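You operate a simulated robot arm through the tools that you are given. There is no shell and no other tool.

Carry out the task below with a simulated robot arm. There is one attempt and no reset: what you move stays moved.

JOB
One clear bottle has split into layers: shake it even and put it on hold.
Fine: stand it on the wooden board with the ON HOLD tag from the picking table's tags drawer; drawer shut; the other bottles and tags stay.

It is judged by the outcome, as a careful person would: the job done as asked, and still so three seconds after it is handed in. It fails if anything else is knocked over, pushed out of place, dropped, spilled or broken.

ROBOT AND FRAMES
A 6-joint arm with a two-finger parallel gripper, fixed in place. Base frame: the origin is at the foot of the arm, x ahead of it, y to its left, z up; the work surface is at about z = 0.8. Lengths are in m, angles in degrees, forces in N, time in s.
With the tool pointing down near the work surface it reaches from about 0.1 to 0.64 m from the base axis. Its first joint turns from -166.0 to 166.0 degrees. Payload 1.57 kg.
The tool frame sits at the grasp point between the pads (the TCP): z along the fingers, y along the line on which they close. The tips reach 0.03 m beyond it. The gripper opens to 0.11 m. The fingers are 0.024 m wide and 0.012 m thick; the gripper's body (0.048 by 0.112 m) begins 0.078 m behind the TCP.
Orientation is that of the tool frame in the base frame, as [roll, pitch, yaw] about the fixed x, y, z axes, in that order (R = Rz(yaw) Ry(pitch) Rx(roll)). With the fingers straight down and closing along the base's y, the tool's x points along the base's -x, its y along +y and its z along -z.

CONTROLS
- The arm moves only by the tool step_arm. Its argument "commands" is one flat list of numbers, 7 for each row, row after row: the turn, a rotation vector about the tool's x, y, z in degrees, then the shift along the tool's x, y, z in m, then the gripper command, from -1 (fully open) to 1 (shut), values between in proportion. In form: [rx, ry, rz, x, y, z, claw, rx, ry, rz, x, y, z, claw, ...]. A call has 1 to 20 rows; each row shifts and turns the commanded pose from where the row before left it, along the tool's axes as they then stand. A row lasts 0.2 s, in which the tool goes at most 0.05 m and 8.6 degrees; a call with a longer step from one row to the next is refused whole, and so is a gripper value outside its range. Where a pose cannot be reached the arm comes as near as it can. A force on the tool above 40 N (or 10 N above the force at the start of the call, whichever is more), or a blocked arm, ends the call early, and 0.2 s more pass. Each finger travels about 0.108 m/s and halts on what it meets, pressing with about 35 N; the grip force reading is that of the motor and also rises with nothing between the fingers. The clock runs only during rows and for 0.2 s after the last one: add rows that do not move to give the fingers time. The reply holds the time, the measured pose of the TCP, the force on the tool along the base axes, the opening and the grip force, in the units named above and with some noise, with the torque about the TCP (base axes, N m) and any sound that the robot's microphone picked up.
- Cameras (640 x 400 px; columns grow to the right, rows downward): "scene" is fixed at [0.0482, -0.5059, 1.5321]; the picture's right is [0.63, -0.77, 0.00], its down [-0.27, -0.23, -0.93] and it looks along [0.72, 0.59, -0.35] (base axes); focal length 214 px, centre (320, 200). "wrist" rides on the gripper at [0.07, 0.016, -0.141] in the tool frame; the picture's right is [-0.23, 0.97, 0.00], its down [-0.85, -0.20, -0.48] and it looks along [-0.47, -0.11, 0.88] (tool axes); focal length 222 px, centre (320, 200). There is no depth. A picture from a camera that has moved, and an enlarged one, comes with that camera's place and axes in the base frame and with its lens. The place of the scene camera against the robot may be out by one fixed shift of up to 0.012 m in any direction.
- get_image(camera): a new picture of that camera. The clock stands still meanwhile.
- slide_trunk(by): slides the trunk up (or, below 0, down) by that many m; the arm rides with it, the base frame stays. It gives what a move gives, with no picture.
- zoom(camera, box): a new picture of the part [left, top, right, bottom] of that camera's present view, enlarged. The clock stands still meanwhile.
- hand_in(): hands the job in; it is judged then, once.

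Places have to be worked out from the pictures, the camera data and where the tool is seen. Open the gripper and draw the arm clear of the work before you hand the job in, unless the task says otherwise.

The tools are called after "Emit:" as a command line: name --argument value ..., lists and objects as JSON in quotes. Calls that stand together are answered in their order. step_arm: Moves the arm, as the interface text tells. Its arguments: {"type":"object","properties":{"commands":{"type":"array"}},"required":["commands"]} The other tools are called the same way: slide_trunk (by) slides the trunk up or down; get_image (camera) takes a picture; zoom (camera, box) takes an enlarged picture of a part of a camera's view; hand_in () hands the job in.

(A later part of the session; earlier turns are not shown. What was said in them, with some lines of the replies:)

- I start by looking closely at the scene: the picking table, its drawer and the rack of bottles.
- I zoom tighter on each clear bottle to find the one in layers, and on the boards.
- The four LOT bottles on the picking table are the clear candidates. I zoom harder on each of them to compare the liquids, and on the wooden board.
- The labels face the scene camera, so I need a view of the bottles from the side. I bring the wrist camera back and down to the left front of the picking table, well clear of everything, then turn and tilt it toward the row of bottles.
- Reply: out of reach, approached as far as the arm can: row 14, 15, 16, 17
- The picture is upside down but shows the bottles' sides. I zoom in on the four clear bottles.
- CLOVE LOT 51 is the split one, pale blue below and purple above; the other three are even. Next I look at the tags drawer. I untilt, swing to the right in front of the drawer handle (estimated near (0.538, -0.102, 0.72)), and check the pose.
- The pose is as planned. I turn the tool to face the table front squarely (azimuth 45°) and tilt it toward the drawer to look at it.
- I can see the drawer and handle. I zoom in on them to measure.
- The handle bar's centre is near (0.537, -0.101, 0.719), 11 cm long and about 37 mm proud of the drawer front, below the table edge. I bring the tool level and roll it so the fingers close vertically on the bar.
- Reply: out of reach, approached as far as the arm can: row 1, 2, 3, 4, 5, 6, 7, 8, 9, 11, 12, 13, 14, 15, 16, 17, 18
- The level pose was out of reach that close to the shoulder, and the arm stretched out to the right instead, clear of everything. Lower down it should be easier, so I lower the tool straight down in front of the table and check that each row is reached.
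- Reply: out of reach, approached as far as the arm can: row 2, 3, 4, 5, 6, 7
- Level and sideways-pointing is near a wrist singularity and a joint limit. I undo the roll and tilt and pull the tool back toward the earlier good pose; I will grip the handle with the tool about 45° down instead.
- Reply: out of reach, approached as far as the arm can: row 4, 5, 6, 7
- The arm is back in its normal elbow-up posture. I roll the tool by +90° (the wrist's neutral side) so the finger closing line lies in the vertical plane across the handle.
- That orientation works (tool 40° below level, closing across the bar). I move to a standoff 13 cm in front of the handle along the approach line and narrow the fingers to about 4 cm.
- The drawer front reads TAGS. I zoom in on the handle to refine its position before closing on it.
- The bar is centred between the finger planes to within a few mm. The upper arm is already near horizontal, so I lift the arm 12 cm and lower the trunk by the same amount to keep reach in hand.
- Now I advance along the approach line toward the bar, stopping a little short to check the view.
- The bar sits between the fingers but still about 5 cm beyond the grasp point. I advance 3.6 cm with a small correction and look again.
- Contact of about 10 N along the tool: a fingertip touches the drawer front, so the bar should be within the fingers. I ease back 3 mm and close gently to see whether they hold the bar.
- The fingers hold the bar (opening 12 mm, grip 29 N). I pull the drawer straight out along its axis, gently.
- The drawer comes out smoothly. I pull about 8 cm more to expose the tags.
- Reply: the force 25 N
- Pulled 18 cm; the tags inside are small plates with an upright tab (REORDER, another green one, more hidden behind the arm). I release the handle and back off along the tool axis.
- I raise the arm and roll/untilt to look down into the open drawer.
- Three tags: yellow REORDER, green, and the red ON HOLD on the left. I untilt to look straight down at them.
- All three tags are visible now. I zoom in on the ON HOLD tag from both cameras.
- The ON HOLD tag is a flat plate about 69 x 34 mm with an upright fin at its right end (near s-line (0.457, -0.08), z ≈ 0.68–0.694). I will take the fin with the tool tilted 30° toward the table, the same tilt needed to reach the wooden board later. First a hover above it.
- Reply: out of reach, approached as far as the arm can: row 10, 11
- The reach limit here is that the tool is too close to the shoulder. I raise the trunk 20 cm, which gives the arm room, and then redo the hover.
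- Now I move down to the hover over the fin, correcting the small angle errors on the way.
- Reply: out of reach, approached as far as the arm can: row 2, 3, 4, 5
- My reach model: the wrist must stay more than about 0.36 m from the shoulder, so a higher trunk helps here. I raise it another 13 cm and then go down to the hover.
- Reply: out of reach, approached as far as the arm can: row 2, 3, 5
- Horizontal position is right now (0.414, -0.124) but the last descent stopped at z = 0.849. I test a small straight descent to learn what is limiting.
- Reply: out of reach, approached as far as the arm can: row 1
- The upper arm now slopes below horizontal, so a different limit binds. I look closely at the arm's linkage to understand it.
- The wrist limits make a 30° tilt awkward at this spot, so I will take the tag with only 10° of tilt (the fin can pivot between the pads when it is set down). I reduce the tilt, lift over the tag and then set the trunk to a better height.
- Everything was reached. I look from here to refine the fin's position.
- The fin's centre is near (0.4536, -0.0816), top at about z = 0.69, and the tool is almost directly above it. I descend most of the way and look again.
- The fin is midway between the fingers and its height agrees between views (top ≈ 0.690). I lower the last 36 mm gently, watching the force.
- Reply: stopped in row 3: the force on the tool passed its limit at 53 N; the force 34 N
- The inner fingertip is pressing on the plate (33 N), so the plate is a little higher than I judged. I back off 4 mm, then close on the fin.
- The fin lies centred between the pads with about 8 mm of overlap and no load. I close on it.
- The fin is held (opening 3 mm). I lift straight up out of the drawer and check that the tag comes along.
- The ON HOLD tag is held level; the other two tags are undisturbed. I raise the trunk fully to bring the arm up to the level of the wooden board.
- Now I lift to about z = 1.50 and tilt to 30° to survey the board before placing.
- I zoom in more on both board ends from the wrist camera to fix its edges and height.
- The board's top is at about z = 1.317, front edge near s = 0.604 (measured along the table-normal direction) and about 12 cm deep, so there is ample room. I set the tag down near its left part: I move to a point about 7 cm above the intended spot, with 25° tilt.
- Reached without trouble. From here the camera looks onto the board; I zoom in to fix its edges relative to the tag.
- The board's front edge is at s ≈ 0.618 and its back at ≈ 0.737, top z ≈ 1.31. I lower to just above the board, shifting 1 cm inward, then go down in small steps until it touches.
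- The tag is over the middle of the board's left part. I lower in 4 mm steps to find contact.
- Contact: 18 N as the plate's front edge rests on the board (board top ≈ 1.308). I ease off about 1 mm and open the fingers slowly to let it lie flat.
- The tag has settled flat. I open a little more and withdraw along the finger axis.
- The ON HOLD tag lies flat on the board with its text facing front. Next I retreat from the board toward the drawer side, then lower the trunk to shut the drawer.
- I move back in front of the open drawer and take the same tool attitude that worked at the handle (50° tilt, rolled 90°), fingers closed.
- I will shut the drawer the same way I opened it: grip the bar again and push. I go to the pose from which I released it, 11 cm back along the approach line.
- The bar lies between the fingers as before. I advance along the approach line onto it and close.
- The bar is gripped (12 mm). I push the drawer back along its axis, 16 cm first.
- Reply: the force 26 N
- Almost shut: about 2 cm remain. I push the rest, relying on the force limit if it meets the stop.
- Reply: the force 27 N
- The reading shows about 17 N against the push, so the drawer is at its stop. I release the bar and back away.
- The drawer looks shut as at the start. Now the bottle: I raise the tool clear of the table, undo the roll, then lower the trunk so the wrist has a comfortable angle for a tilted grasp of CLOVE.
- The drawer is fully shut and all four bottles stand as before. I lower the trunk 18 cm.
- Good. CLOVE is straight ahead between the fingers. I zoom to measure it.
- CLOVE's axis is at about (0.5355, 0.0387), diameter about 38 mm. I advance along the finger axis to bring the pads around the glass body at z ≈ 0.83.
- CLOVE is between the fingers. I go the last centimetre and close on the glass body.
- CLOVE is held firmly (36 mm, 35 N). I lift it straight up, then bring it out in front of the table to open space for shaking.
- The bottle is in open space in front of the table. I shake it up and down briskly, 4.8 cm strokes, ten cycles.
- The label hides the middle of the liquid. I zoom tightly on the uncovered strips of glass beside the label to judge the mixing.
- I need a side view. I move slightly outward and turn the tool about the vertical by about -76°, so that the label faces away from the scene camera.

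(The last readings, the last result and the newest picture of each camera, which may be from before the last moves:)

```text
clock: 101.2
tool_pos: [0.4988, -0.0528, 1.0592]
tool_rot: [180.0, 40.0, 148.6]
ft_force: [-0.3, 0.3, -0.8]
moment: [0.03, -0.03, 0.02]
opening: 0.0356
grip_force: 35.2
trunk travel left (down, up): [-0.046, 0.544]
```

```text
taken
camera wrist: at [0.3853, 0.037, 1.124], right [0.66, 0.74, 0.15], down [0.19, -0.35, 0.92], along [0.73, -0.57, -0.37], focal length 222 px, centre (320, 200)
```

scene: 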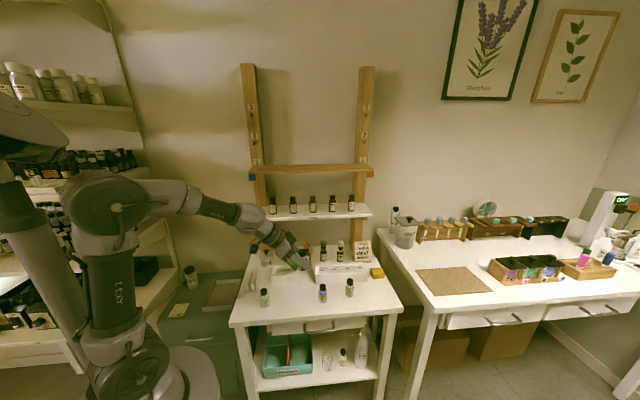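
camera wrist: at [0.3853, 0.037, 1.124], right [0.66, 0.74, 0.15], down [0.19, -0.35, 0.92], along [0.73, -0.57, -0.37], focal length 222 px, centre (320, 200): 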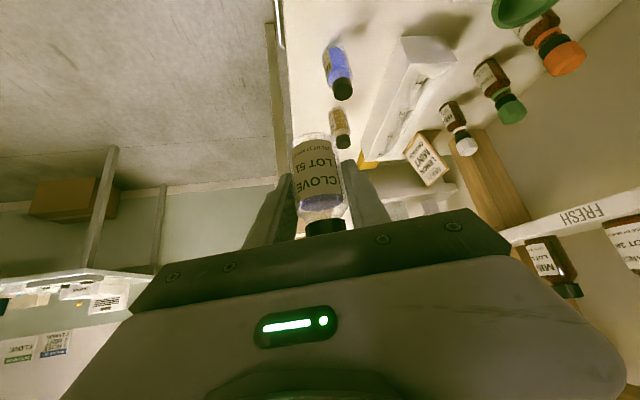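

Emit:
zoom --camera "scene" --box '[278, 236, 322, 276]'

Emit:
zoom --camera "scene" --box '[290, 255, 315, 275]'

```text
10.00 times, centred on (300, 256) of scene
camera zoom: at [0.0482, -0.5059, 1.5321], right [0.63, -0.77, 0.0], down [-0.27, -0.23, -0.93], along [0.72, 0.59, -0.35], focal length 2145 px, centre (520, -360)
```

zoom: 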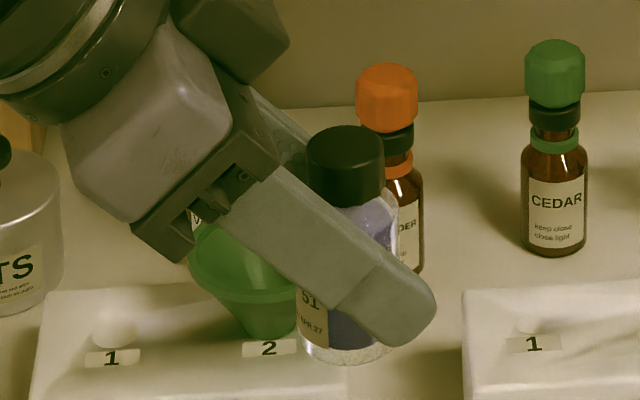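

```text
16.00 times, centred on (302, 265) of scene
camera zoom: at [0.0482, -0.5059, 1.5321], right [0.63, -0.77, 0.0], down [-0.27, -0.23, -0.93], along [0.72, 0.59, -0.35], focal length 3432 px, centre (600, -840)
```

zoom: 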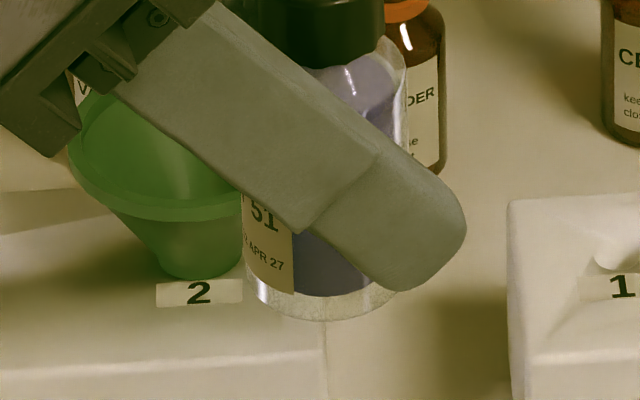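

The lower liquid that was pale blue now looks purple like the top: mixed. To be thorough I shake another ten cycles here (starting upward, well clear of everything).

Emit:
step_arm --commands '[0, 0, 0, -0.0308, 0, -0.0368, 1, 0, 0, 0, 0.0308, 0, 0.0368, 1, 0, 0, 0, -0.0308, 0, -0.0368, 1, 0, 0, 0, 0.0308, 0, 0.0368, 1, 0, 0, 0, -0.0308, 0, -0.0368, 1, 0, 0, 0, 0.0308, 0, 0.0368, 1, 0, 0, 0, -0.0308, 0, -0.0368, 1, 0, 0, 0, 0.0308, 0, 0.0368, 1, 0, 0, 0, -0.0308, 0, -0.0368, 1, 0, 0, 0, 0.0308, 0, 0.0368, 1, 0, 0, 0, -0.0308, 0, -0.0368, 1, 0, 0, 0, 0.0308, 0, 0.0368, 1, 0, 0, 0, -0.0308, 0, -0.0368, 1, 0, 0, 0, 0.0308, 0, 0.0368, 1, 0, 0, 0, -0.0308, 0, -0.0368, 1, 0, 0, 0, 0.0308, 0, 0.0368, 1, 0, 0, 0, -0.0308, 0, -0.0368, 1, 0, 0, 0, 0.0308, 0, 0.0368, 1, 0, 0, 0, -0.0308, 0, -0.0368, 1, 0, 0, 0, 0.0308, 0, 0.0368, 1]'

Emit:
zoom --camera "scene" --box '[290, 250, 320, 275]'

Emit:
zoom --camera "wrist" --box '[270, 120, 370, 230]'

```text
clock: 105.4
tool_pos: [0.4983, -0.0536, 1.0582]
tool_rot: [180.0, 40.0, 148.7]
ft_force: [0.3, 0.1, -1.5]
moment: [-0.03, -0.04, 0.0]
opening: 0.036
grip_force: 35.2
trunk travel left (down, up): [-0.046, 0.544]
```

```text
16.00 times, centred on (305, 262) of scene
camera zoom: at [0.0482, -0.5059, 1.5321], right [0.63, -0.77, 0.0], down [-0.27, -0.23, -0.93], along [0.72, 0.59, -0.35], focal length 3432 px, centre (560, -800)
```

zoom: 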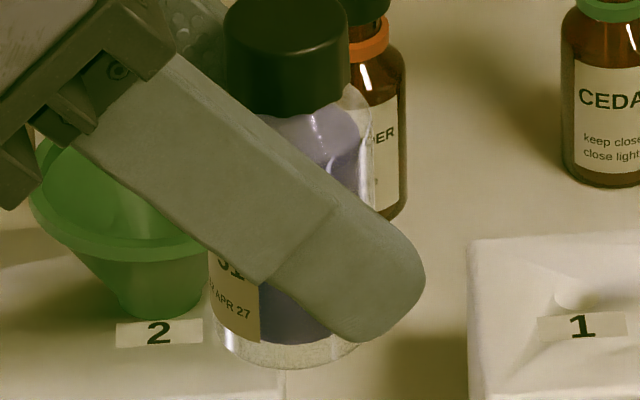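

```text
3.64 times, centred on (320, 175) of wrist
camera zoom: at [0.3849, 0.0369, 1.1211], right [0.66, 0.74, 0.15], down [0.19, -0.35, 0.92], along [0.73, -0.57, -0.37], focal length 808 px, centre (320, 291)
```

zoom: 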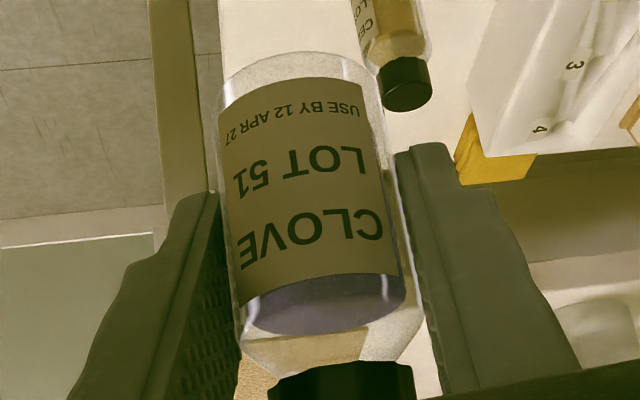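

Even purple throughout, top and bottom. I turn the tool back to face the board and raise the trunk fully.

Emit:
step_arm --commands '[-5.46, 0, -6.51, 0, 0, 0, 1, -5.46, 0, -6.51, 0, 0, 0, 1, -5.46, 0, -6.51, 0, 0, 0, 1, -5.46, 0, -6.51, 0, 0, 0, 1, -5.46, 0, -6.51, 0, 0, 0, 1, -5.46, 0, -6.51, 0, 0, 0, 1, -5.46, 0, -6.51, 0, 0, 0, 1, -5.46, 0, -6.51, 0, 0, 0, 1, -5.46, 0, -6.51, 0, 0, 0, 1]'

Emit:
slide_trunk --by 0.5

Emit:
get_image --camera "scene"

```text
clock: 107.4
tool_pos: [0.4983, -0.0526, 1.0601]
tool_rot: [180.0, 40.0, -134.8]
ft_force: [-0.5, -0.2, -0.4]
moment: [-0.02, 0.0, -0.01]
opening: 0.0361
grip_force: 35.0
trunk travel left (down, up): [-0.046, 0.544]
```

```text
refused: 0.5 is not a number from -0.4 to 0.4
```

```text
taken
```

scene: 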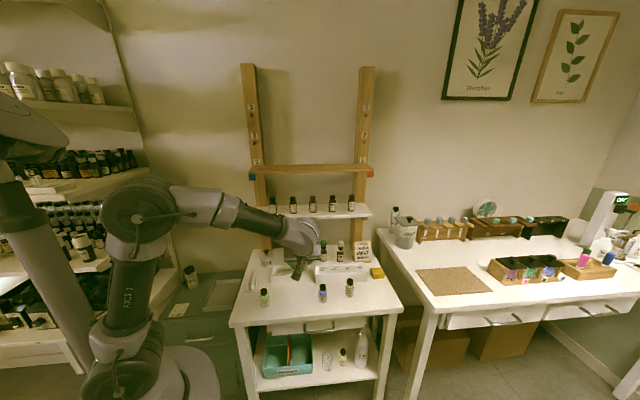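

The trunk takes at most 0.4 m per call, so I raise it in two parts.

Emit:
slide_trunk --by 0.4

Emit:
slide_trunk --by 0.13

```text
clock: 111.2
tool_pos: [0.4984, -0.0524, 1.4606]
tool_rot: [180.0, 39.9, -135.0]
ft_force: [0.2, 0.1, -0.4]
moment: [-0.01, 0.01, 0.02]
opening: 0.0364
grip_force: 34.5
trunk travel left (down, up): [-0.446, 0.144]
```

```text
clock: 112.8
tool_pos: [0.4986, -0.0524, 1.5893]
tool_rot: [179.9, 39.9, -135.0]
ft_force: [0.2, -0.1, 0.1]
moment: [-0.01, 0.0, 0.02]
opening: 0.036
grip_force: 35.0
trunk travel left (down, up): [-0.576, 0.014]
```

Now I carry the bottle over the board to a hover above the spot just right of the tag.

Emit:
step_arm --commands '[0, 0, 0, -0.0249, 0.0075, 0.0372, 1, 0, 0, 0, -0.0249, 0.0075, 0.0372, 1, 0, 0, 0, -0.0249, 0.0075, 0.0372, 1, 0, 0, 0, -0.0249, 0.0075, 0.0372, 1, 0, 0, 0, -0.0249, 0.0075, 0.0372, 1, 0, 0, 0, -0.0249, 0.0075, 0.0372, 1, 0, 0, 0, -0.0249, 0.0075, 0.0372, 1, 0, 0, 0, -0.0249, 0.0075, 0.0372, 1, 0, 0, 0, 0, 0, 0, 1]'

Emit:
get_image --camera "wrist"

Emit:
zoom --camera "scene" --box '[235, 90, 375, 185]'

```text
clock: 114.8
tool_pos: [0.6984, 0.2287, 1.4911]
tool_rot: [180.0, 40.0, -135.0]
ft_force: [-0.8, -0.2, -1.0]
moment: [0.0, -0.01, 0.01]
opening: 0.0363
grip_force: 35.4
trunk travel left (down, up): [-0.576, 0.014]
```

```text
taken
camera wrist: at [0.5865, 0.1393, 1.5541], right [-0.57, 0.81, 0.15], down [0.39, 0.1, 0.92], along [0.73, 0.58, -0.37], focal length 222 px, centre (320, 200)
```

wrist: 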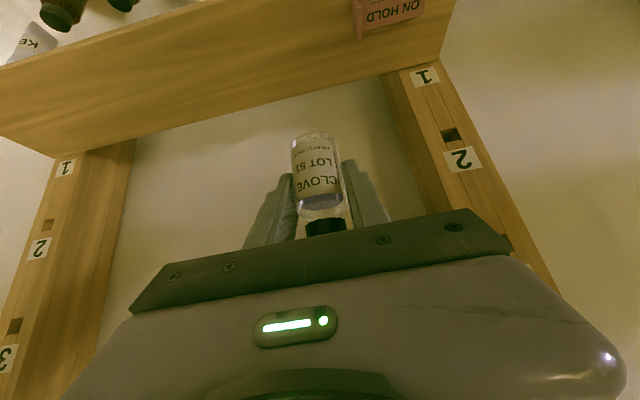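

```text
4.21 times, centred on (305, 138) of scene
camera zoom: at [0.0482, -0.5059, 1.5321], right [0.63, -0.77, 0.0], down [-0.27, -0.23, -0.93], along [0.72, 0.59, -0.35], focal length 903 px, centre (383, 463)
```

zoom: 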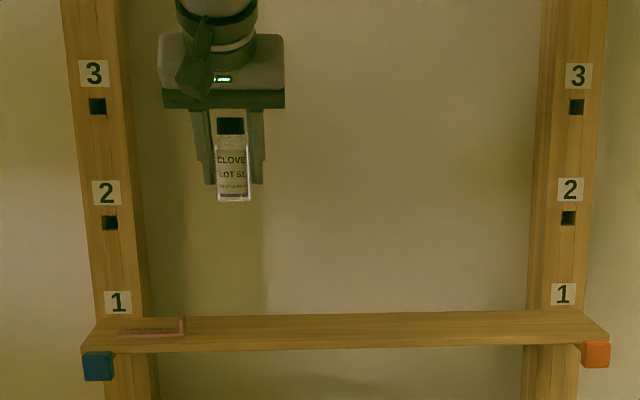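

The bottle is above the right spot (s ≈ 0.661, a few cm right of the tag's fin). I lower it 12 cm straight down and check the clearance.

Emit:
step_arm --commands '[0, 0, 0, 0.0257, 0.0005, 0.0306, 1, 0, 0, 0, 0.0257, 0.0005, 0.0306, 1, 0, 0, 0, 0.0257, 0.0005, 0.0306, 1, 0, 0, 0, 0, 0, 0, 1]'

Emit:
get_image --camera "wrist"

Emit:
zoom --camera "scene" --box '[240, 125, 320, 180]'

```text
clock: 115.8
tool_pos: [0.7008, 0.2345, 1.3722]
tool_rot: [-179.9, 40.0, -135.0]
ft_force: [0.3, 0.4, -0.3]
moment: [-0.03, -0.04, -0.01]
opening: 0.0359
grip_force: 34.9
trunk travel left (down, up): [-0.576, 0.014]
```

```text
taken
camera wrist: at [0.5878, 0.1434, 1.4358], right [-0.57, 0.81, 0.15], down [0.39, 0.11, 0.92], along [0.73, 0.58, -0.37], focal length 222 px, centre (320, 200)
```

wrist: 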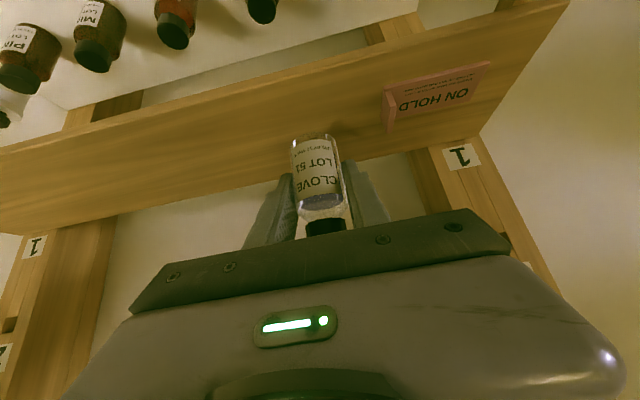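

```text
7.27 times, centred on (280, 152) of scene
camera zoom: at [0.0482, -0.5059, 1.5321], right [0.63, -0.77, 0.0], down [-0.27, -0.23, -0.93], along [0.72, 0.59, -0.35], focal length 1560 px, centre (611, 546)
```

zoom: 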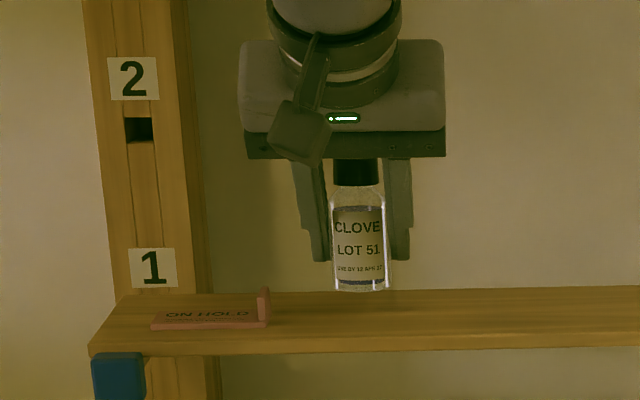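

Placement looks right: over the board's middle depth, about 4 cm right of the tag's fin. I lower 1.6 cm, then creep down to contact.

Emit:
step_arm --commands '[0, 0, 0, 0.0051, 0, 0.0061, 1, 0, 0, 0, 0.0051, 0, 0.0061, 1, 0, 0, 0, 0.0013, 0, 0.0015, 1]'

Emit:
zoom --camera "scene" --box '[265, 135, 305, 170]'

```text
clock: 116.6
tool_pos: [0.6998, 0.233, 1.3547]
tool_rot: [180.0, 40.1, -134.9]
ft_force: [1.8, 0.7, 9.6]
moment: [0.15, -0.26, -0.01]
opening: 0.0361
grip_force: 34.8
trunk travel left (down, up): [-0.576, 0.014]
```

```text
11.43 times, centred on (285, 152) of scene
camera zoom: at [0.0482, -0.5059, 1.5321], right [0.63, -0.77, 0.0], down [-0.27, -0.23, -0.93], along [0.72, 0.59, -0.35], focal length 2451 px, centre (720, 743)
```

zoom: 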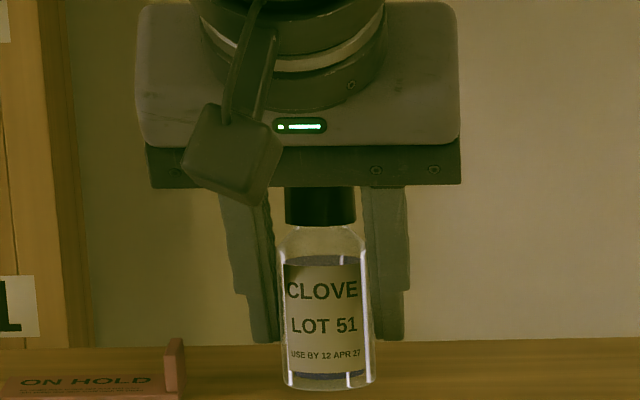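

Contact: about 10 N upward, the base is on the board. I open the fingers gradually to release it.

Emit:
step_arm --commands '[0, 0, 0, 0, 0, 0, 0.5, 0, 0, 0, 0, 0, 0, 0.36, 0, 0, 0, 0, 0, 0, 0.32, 0, 0, 0, 0, 0, 0, 0.28, 0, 0, 0, 0, 0, 0, 0.24, 0, 0, 0, 0, 0, 0, 0.18, 0, 0, 0, 0, 0, 0, 0.1]'

Emit:
get_image --camera "wrist"

Emit:
zoom --camera "scene" --box '[245, 130, 315, 180]'

```text
clock: 118.2
tool_pos: [0.6978, 0.2328, 1.3525]
tool_rot: [179.9, 40.0, -135.1]
ft_force: [0.2, 0.0, -0.6]
moment: [0.0, -0.01, -0.02]
opening: 0.0498
grip_force: 0.0
trunk travel left (down, up): [-0.576, 0.014]
```

```text
taken
camera wrist: at [0.5867, 0.1434, 1.4161], right [-0.57, 0.81, 0.15], down [0.39, 0.11, 0.92], along [0.73, 0.58, -0.37], focal length 222 px, centre (320, 200)
```

wrist: 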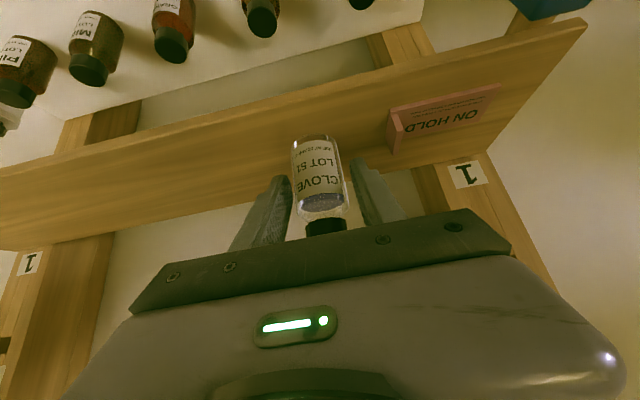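

```text
8.00 times, centred on (280, 155) of scene
camera zoom: at [0.0482, -0.5059, 1.5321], right [0.63, -0.77, 0.0], down [-0.27, -0.23, -0.93], along [0.72, 0.59, -0.35], focal length 1716 px, centre (640, 560)
```

zoom: 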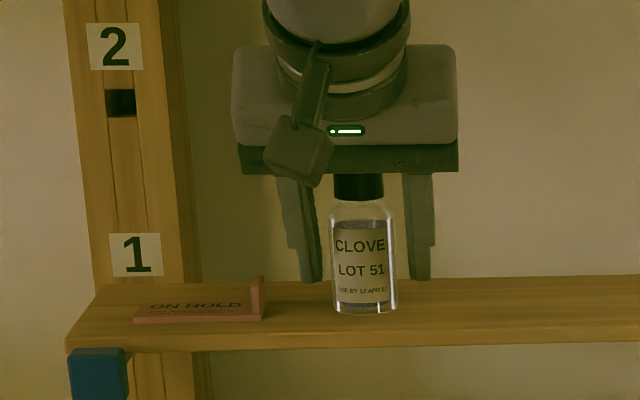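

CLOVE stands on the board beside the tag. I withdraw along the finger axis without opening further.

Emit:
step_arm --commands '[0, 0, 0, 0, 0, -0.01, 0.1, 0, 0, 0, 0, 0, -0.025, 0.1, 0, 0, 0, 0, 0, -0.04, 0.1, 0, 0, 0, 0, 0, -0.045, 0.1, 0, 0, 0, 0, 0, -0.045, 0.1]'

Emit:
get_image --camera "wrist"

Emit:
zoom --camera "scene" --box '[240, 120, 320, 180]'

```text
clock: 119.4
tool_pos: [0.6217, 0.1581, 1.4777]
tool_rot: [179.9, 40.0, -135.0]
ft_force: [-0.5, 0.0, 0.5]
moment: [0.0, 0.0, -0.01]
opening: 0.0495
grip_force: 0.1
trunk travel left (down, up): [-0.576, 0.014]
```

```text
taken
camera wrist: at [0.5097, 0.0676, 1.5412], right [-0.57, 0.81, 0.15], down [0.39, 0.1, 0.92], along [0.73, 0.58, -0.37], focal length 222 px, centre (320, 200)
```

wrist: 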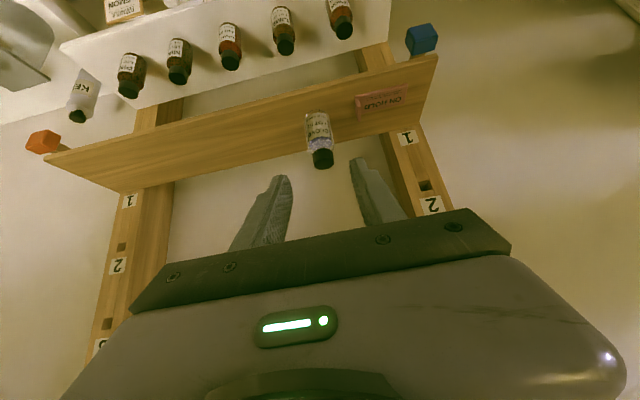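

```text
6.67 times, centred on (280, 150) of scene
camera zoom: at [0.0482, -0.5059, 1.5321], right [0.63, -0.77, 0.0], down [-0.27, -0.23, -0.93], along [0.72, 0.59, -0.35], focal length 1430 px, centre (587, 533)
```

zoom: 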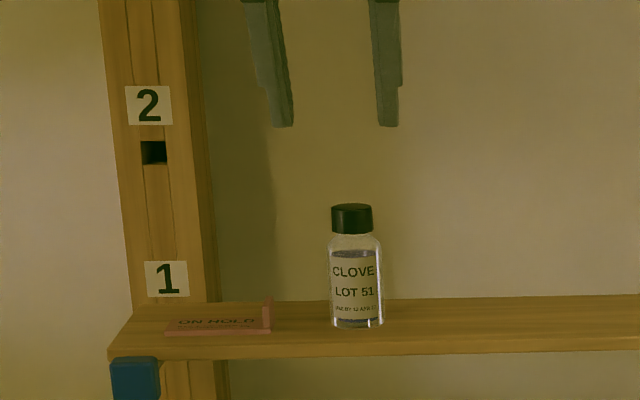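

The bottle stands upright next to the ON HOLD tag. Before finishing, I swing round to the left with the camera, clear of the board, to check from the side that the liquid is really even.

Emit:
step_arm --commands '[0, 0, 0, 0.0239, 0, -0.0299, -1, 0, 0, 0, 0.0239, 0, -0.0299, -1, 0, 0, 0, 0.0239, 0, -0.0299, -1, 0, 0, 0, 0.0239, 0, -0.0299, -1, 5.46, 0, 6.51, 0, 0, 0, -1, 5.46, 0, 6.51, 0, 0, 0, -1, 5.46, 0, 6.51, 0, 0, 0, -1, 5.46, 0, 6.51, 0, 0, 0, -1, 5.46, 0, 6.51, 0, 0, 0, -1, 5.46, 0, 6.51, 0, 0, 0, -1, 5.46, 0, 6.51, 0, 0, 0, -1, 0, 0, 0, 0.011, 0.0444, -0.0092, -1, 0, 0, 0, 0.011, 0.0444, -0.0092, -1, 0, 0, 0, 0.011, 0.0444, -0.0092, -1, 0, 0, 0, 0.011, 0.0444, -0.0092, -1, 0, 0, 0, 0.011, 0.0444, -0.0092, -1]'

Emit:
get_image --camera "wrist"

Emit:
get_image --camera "scene"

```text
clock: 122.8
tool_pos: [0.5003, 0.287, 1.507]
tool_rot: [-179.9, 39.9, 165.6]
ft_force: [-0.3, -0.4, -0.7]
moment: [-0.02, 0.0, -0.03]
opening: 0.1099
grip_force: 0.0
trunk travel left (down, up): [-0.576, 0.014]
```

```text
taken
camera wrist: at [0.365, 0.339, 1.5705], right [0.41, 0.9, 0.14], down [0.29, -0.28, 0.92], along [0.86, -0.34, -0.37], focal length 222 px, centre (320, 200)
```

wrist: 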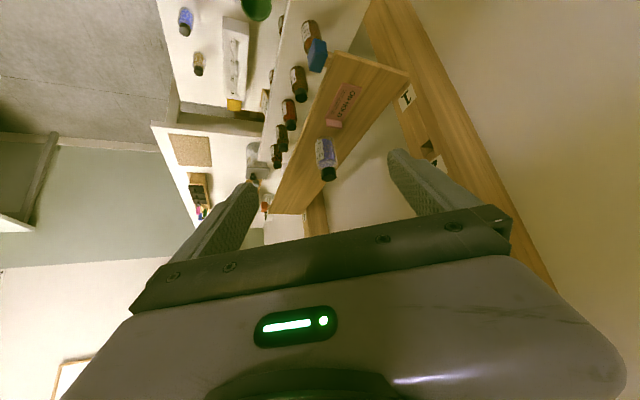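

```text
taken
```

scene: 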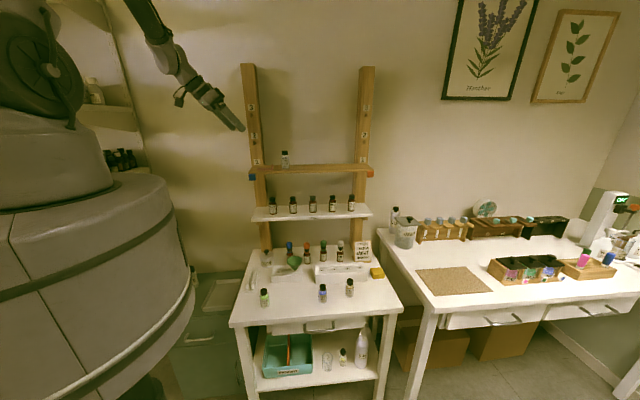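

Emit:
zoom --camera "wrist" --box '[305, 130, 350, 190]'

Emit:
zoom --camera "wrist" --box '[270, 40, 420, 190]'

Emit:
zoom --camera "scene" --box '[220, 230, 420, 355]'

Emit:
zoom --camera "scene" --box '[235, 130, 390, 230]'

```text
6.67 times, centred on (328, 160) of wrist
camera zoom: at [0.365, 0.339, 1.5705], right [0.41, 0.9, 0.14], down [0.29, -0.28, 0.92], along [0.86, -0.34, -0.37], focal length 1481 px, centre (270, 467)
```

zoom: 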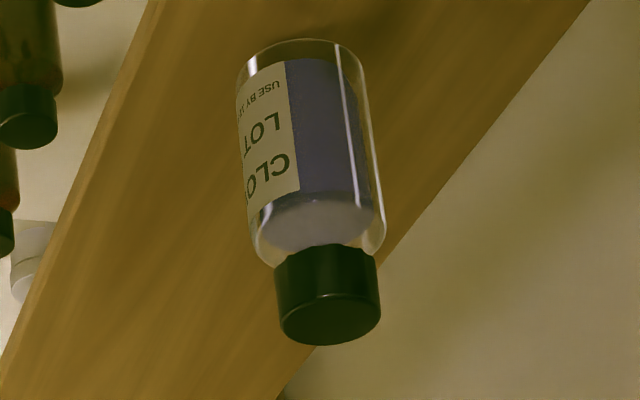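

```text
2.67 times, centred on (345, 115) of wrist
camera zoom: at [0.365, 0.339, 1.5705], right [0.41, 0.9, 0.14], down [0.29, -0.28, 0.92], along [0.86, -0.34, -0.37], focal length 592 px, centre (253, 427)
```

zoom: 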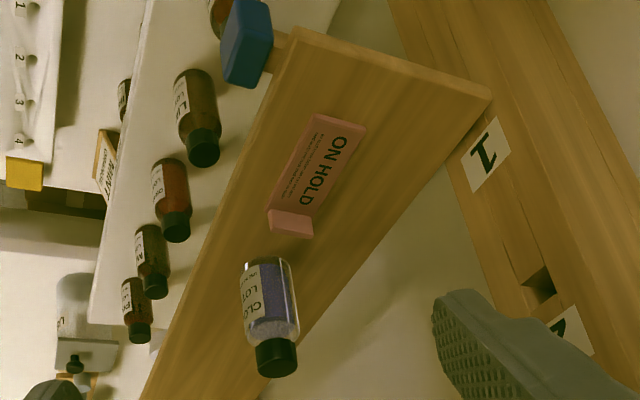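

```text
3.20 times, centred on (320, 292) of scene
camera zoom: at [0.0482, -0.5059, 1.5321], right [0.63, -0.77, 0.0], down [-0.27, -0.23, -0.93], along [0.72, 0.59, -0.35], focal length 686 px, centre (320, -96)
```

zoom: 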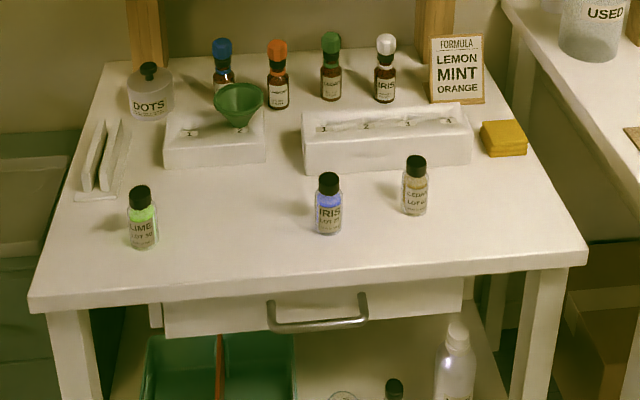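

```text
4.00 times, centred on (312, 180) of scene
camera zoom: at [0.0482, -0.5059, 1.5321], right [0.63, -0.77, 0.0], down [-0.27, -0.23, -0.93], along [0.72, 0.59, -0.35], focal length 858 px, centre (350, 280)
```

zoom: 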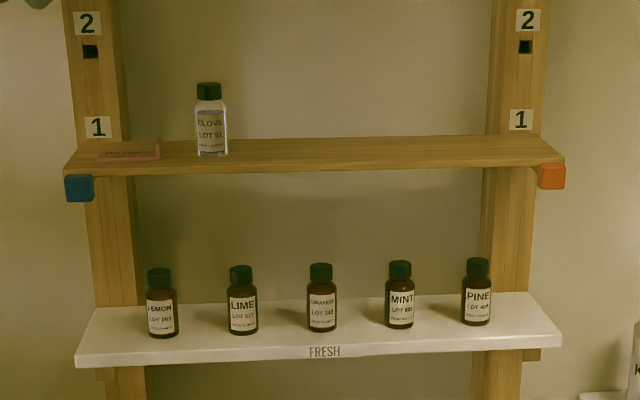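

The liquid is an even purple over its full height, the tag lies flat beside the bottle, the drawer is shut as before, and all other bottles are where they were. I draw the open gripper further back from the board.

Emit:
step_arm --commands '[0, 0, 0, 0.0148, 0, -0.0342, -1, 0, 0, 0, 0.0148, 0, -0.0342, -1, 0, 0, 0, 0.0148, 0, -0.0342, -1, 0, 0, 0, 0, 0, 0, -1, 0, 0, 0, 0, 0, 0, -1, 0, 0, 0, 0, 0, 0, -1]'

Emit:
get_image --camera "scene"

Emit:
zoom --camera "scene" --box '[240, 140, 320, 185]'

Emit:
zoom --camera "scene" --box '[220, 300, 420, 345]'

```text
clock: 124.2
tool_pos: [0.4069, 0.3108, 1.5614]
tool_rot: [180.0, 39.9, 165.6]
ft_force: [-0.1, 0.3, -0.9]
moment: [0.0, 0.0, 0.01]
opening: 0.11
grip_force: 0.0
trunk travel left (down, up): [-0.576, 0.014]
```

```text
taken
```

scene: 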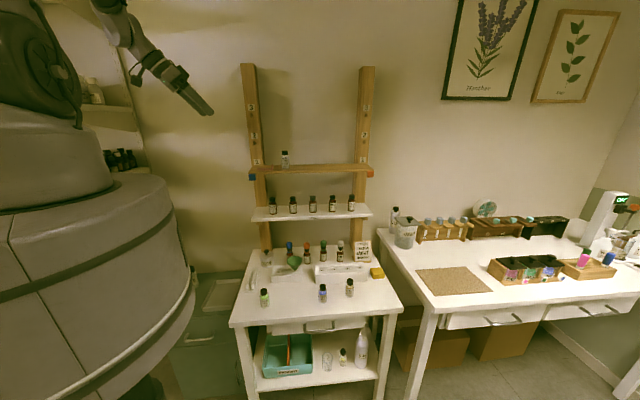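

```text
8.00 times, centred on (280, 162) of scene
camera zoom: at [0.0482, -0.5059, 1.5321], right [0.63, -0.77, 0.0], down [-0.27, -0.23, -0.93], along [0.72, 0.59, -0.35], focal length 1716 px, centre (640, 500)
```

zoom: 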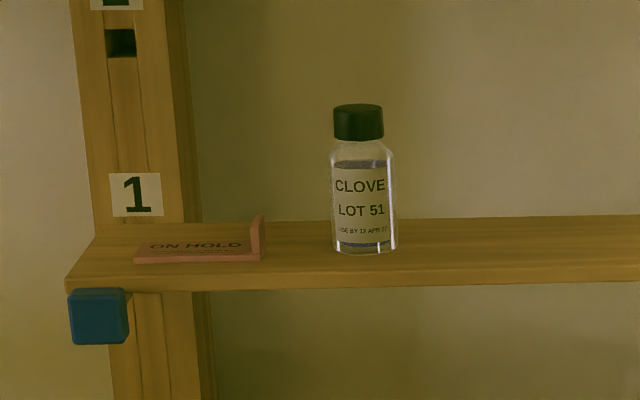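

```text
3.20 times, centred on (320, 322) of scene
camera zoom: at [0.0482, -0.5059, 1.5321], right [0.63, -0.77, 0.0], down [-0.27, -0.23, -0.93], along [0.72, 0.59, -0.35], focal length 686 px, centre (320, -192)
```

zoom: 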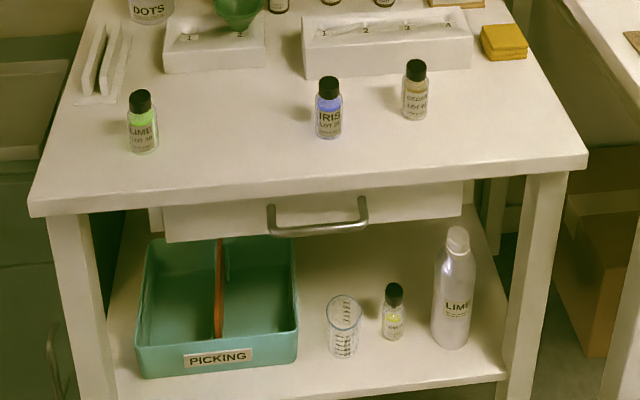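

The drawer view matches the one at the start. CLOVE stands mixed on the wooden board with the ON HOLD tag beside it, nothing else has moved, and the gripper is open and clear. I hand the job in.

Emit:
hand_in

```text
The job is handed in.
```

The job is handed in. CLOVE LOT 51, the bottle that had split into layers, is shaken and stands upright on the wooden board. The ON HOLD tag lies flat about 4 cm to its left.

- **Mixing:** The liquid was pale blue below and purple above. After two rounds of shaking, a side view through the glass showed even purple from top to bottom.
- **Wooden board:** I took this to be the plain wooden shelf above the white FRESH shelf, since it was the only board of that kind in view.
- **Drawer:** The tags drawer is shut and looks the same as it did at the start. The OPENED and REORDER tags stayed inside, and I didn't touch either of them.
- **Other items:** The other bottles and everything else look unmoved in the final pictures. The gripper is open and the arm is drawn back.

While I was taking the tag, a fingertip pressed on its plate hard enough to stop the arm (about 50 N). I saw no mark on the tag, and it still lies flat.
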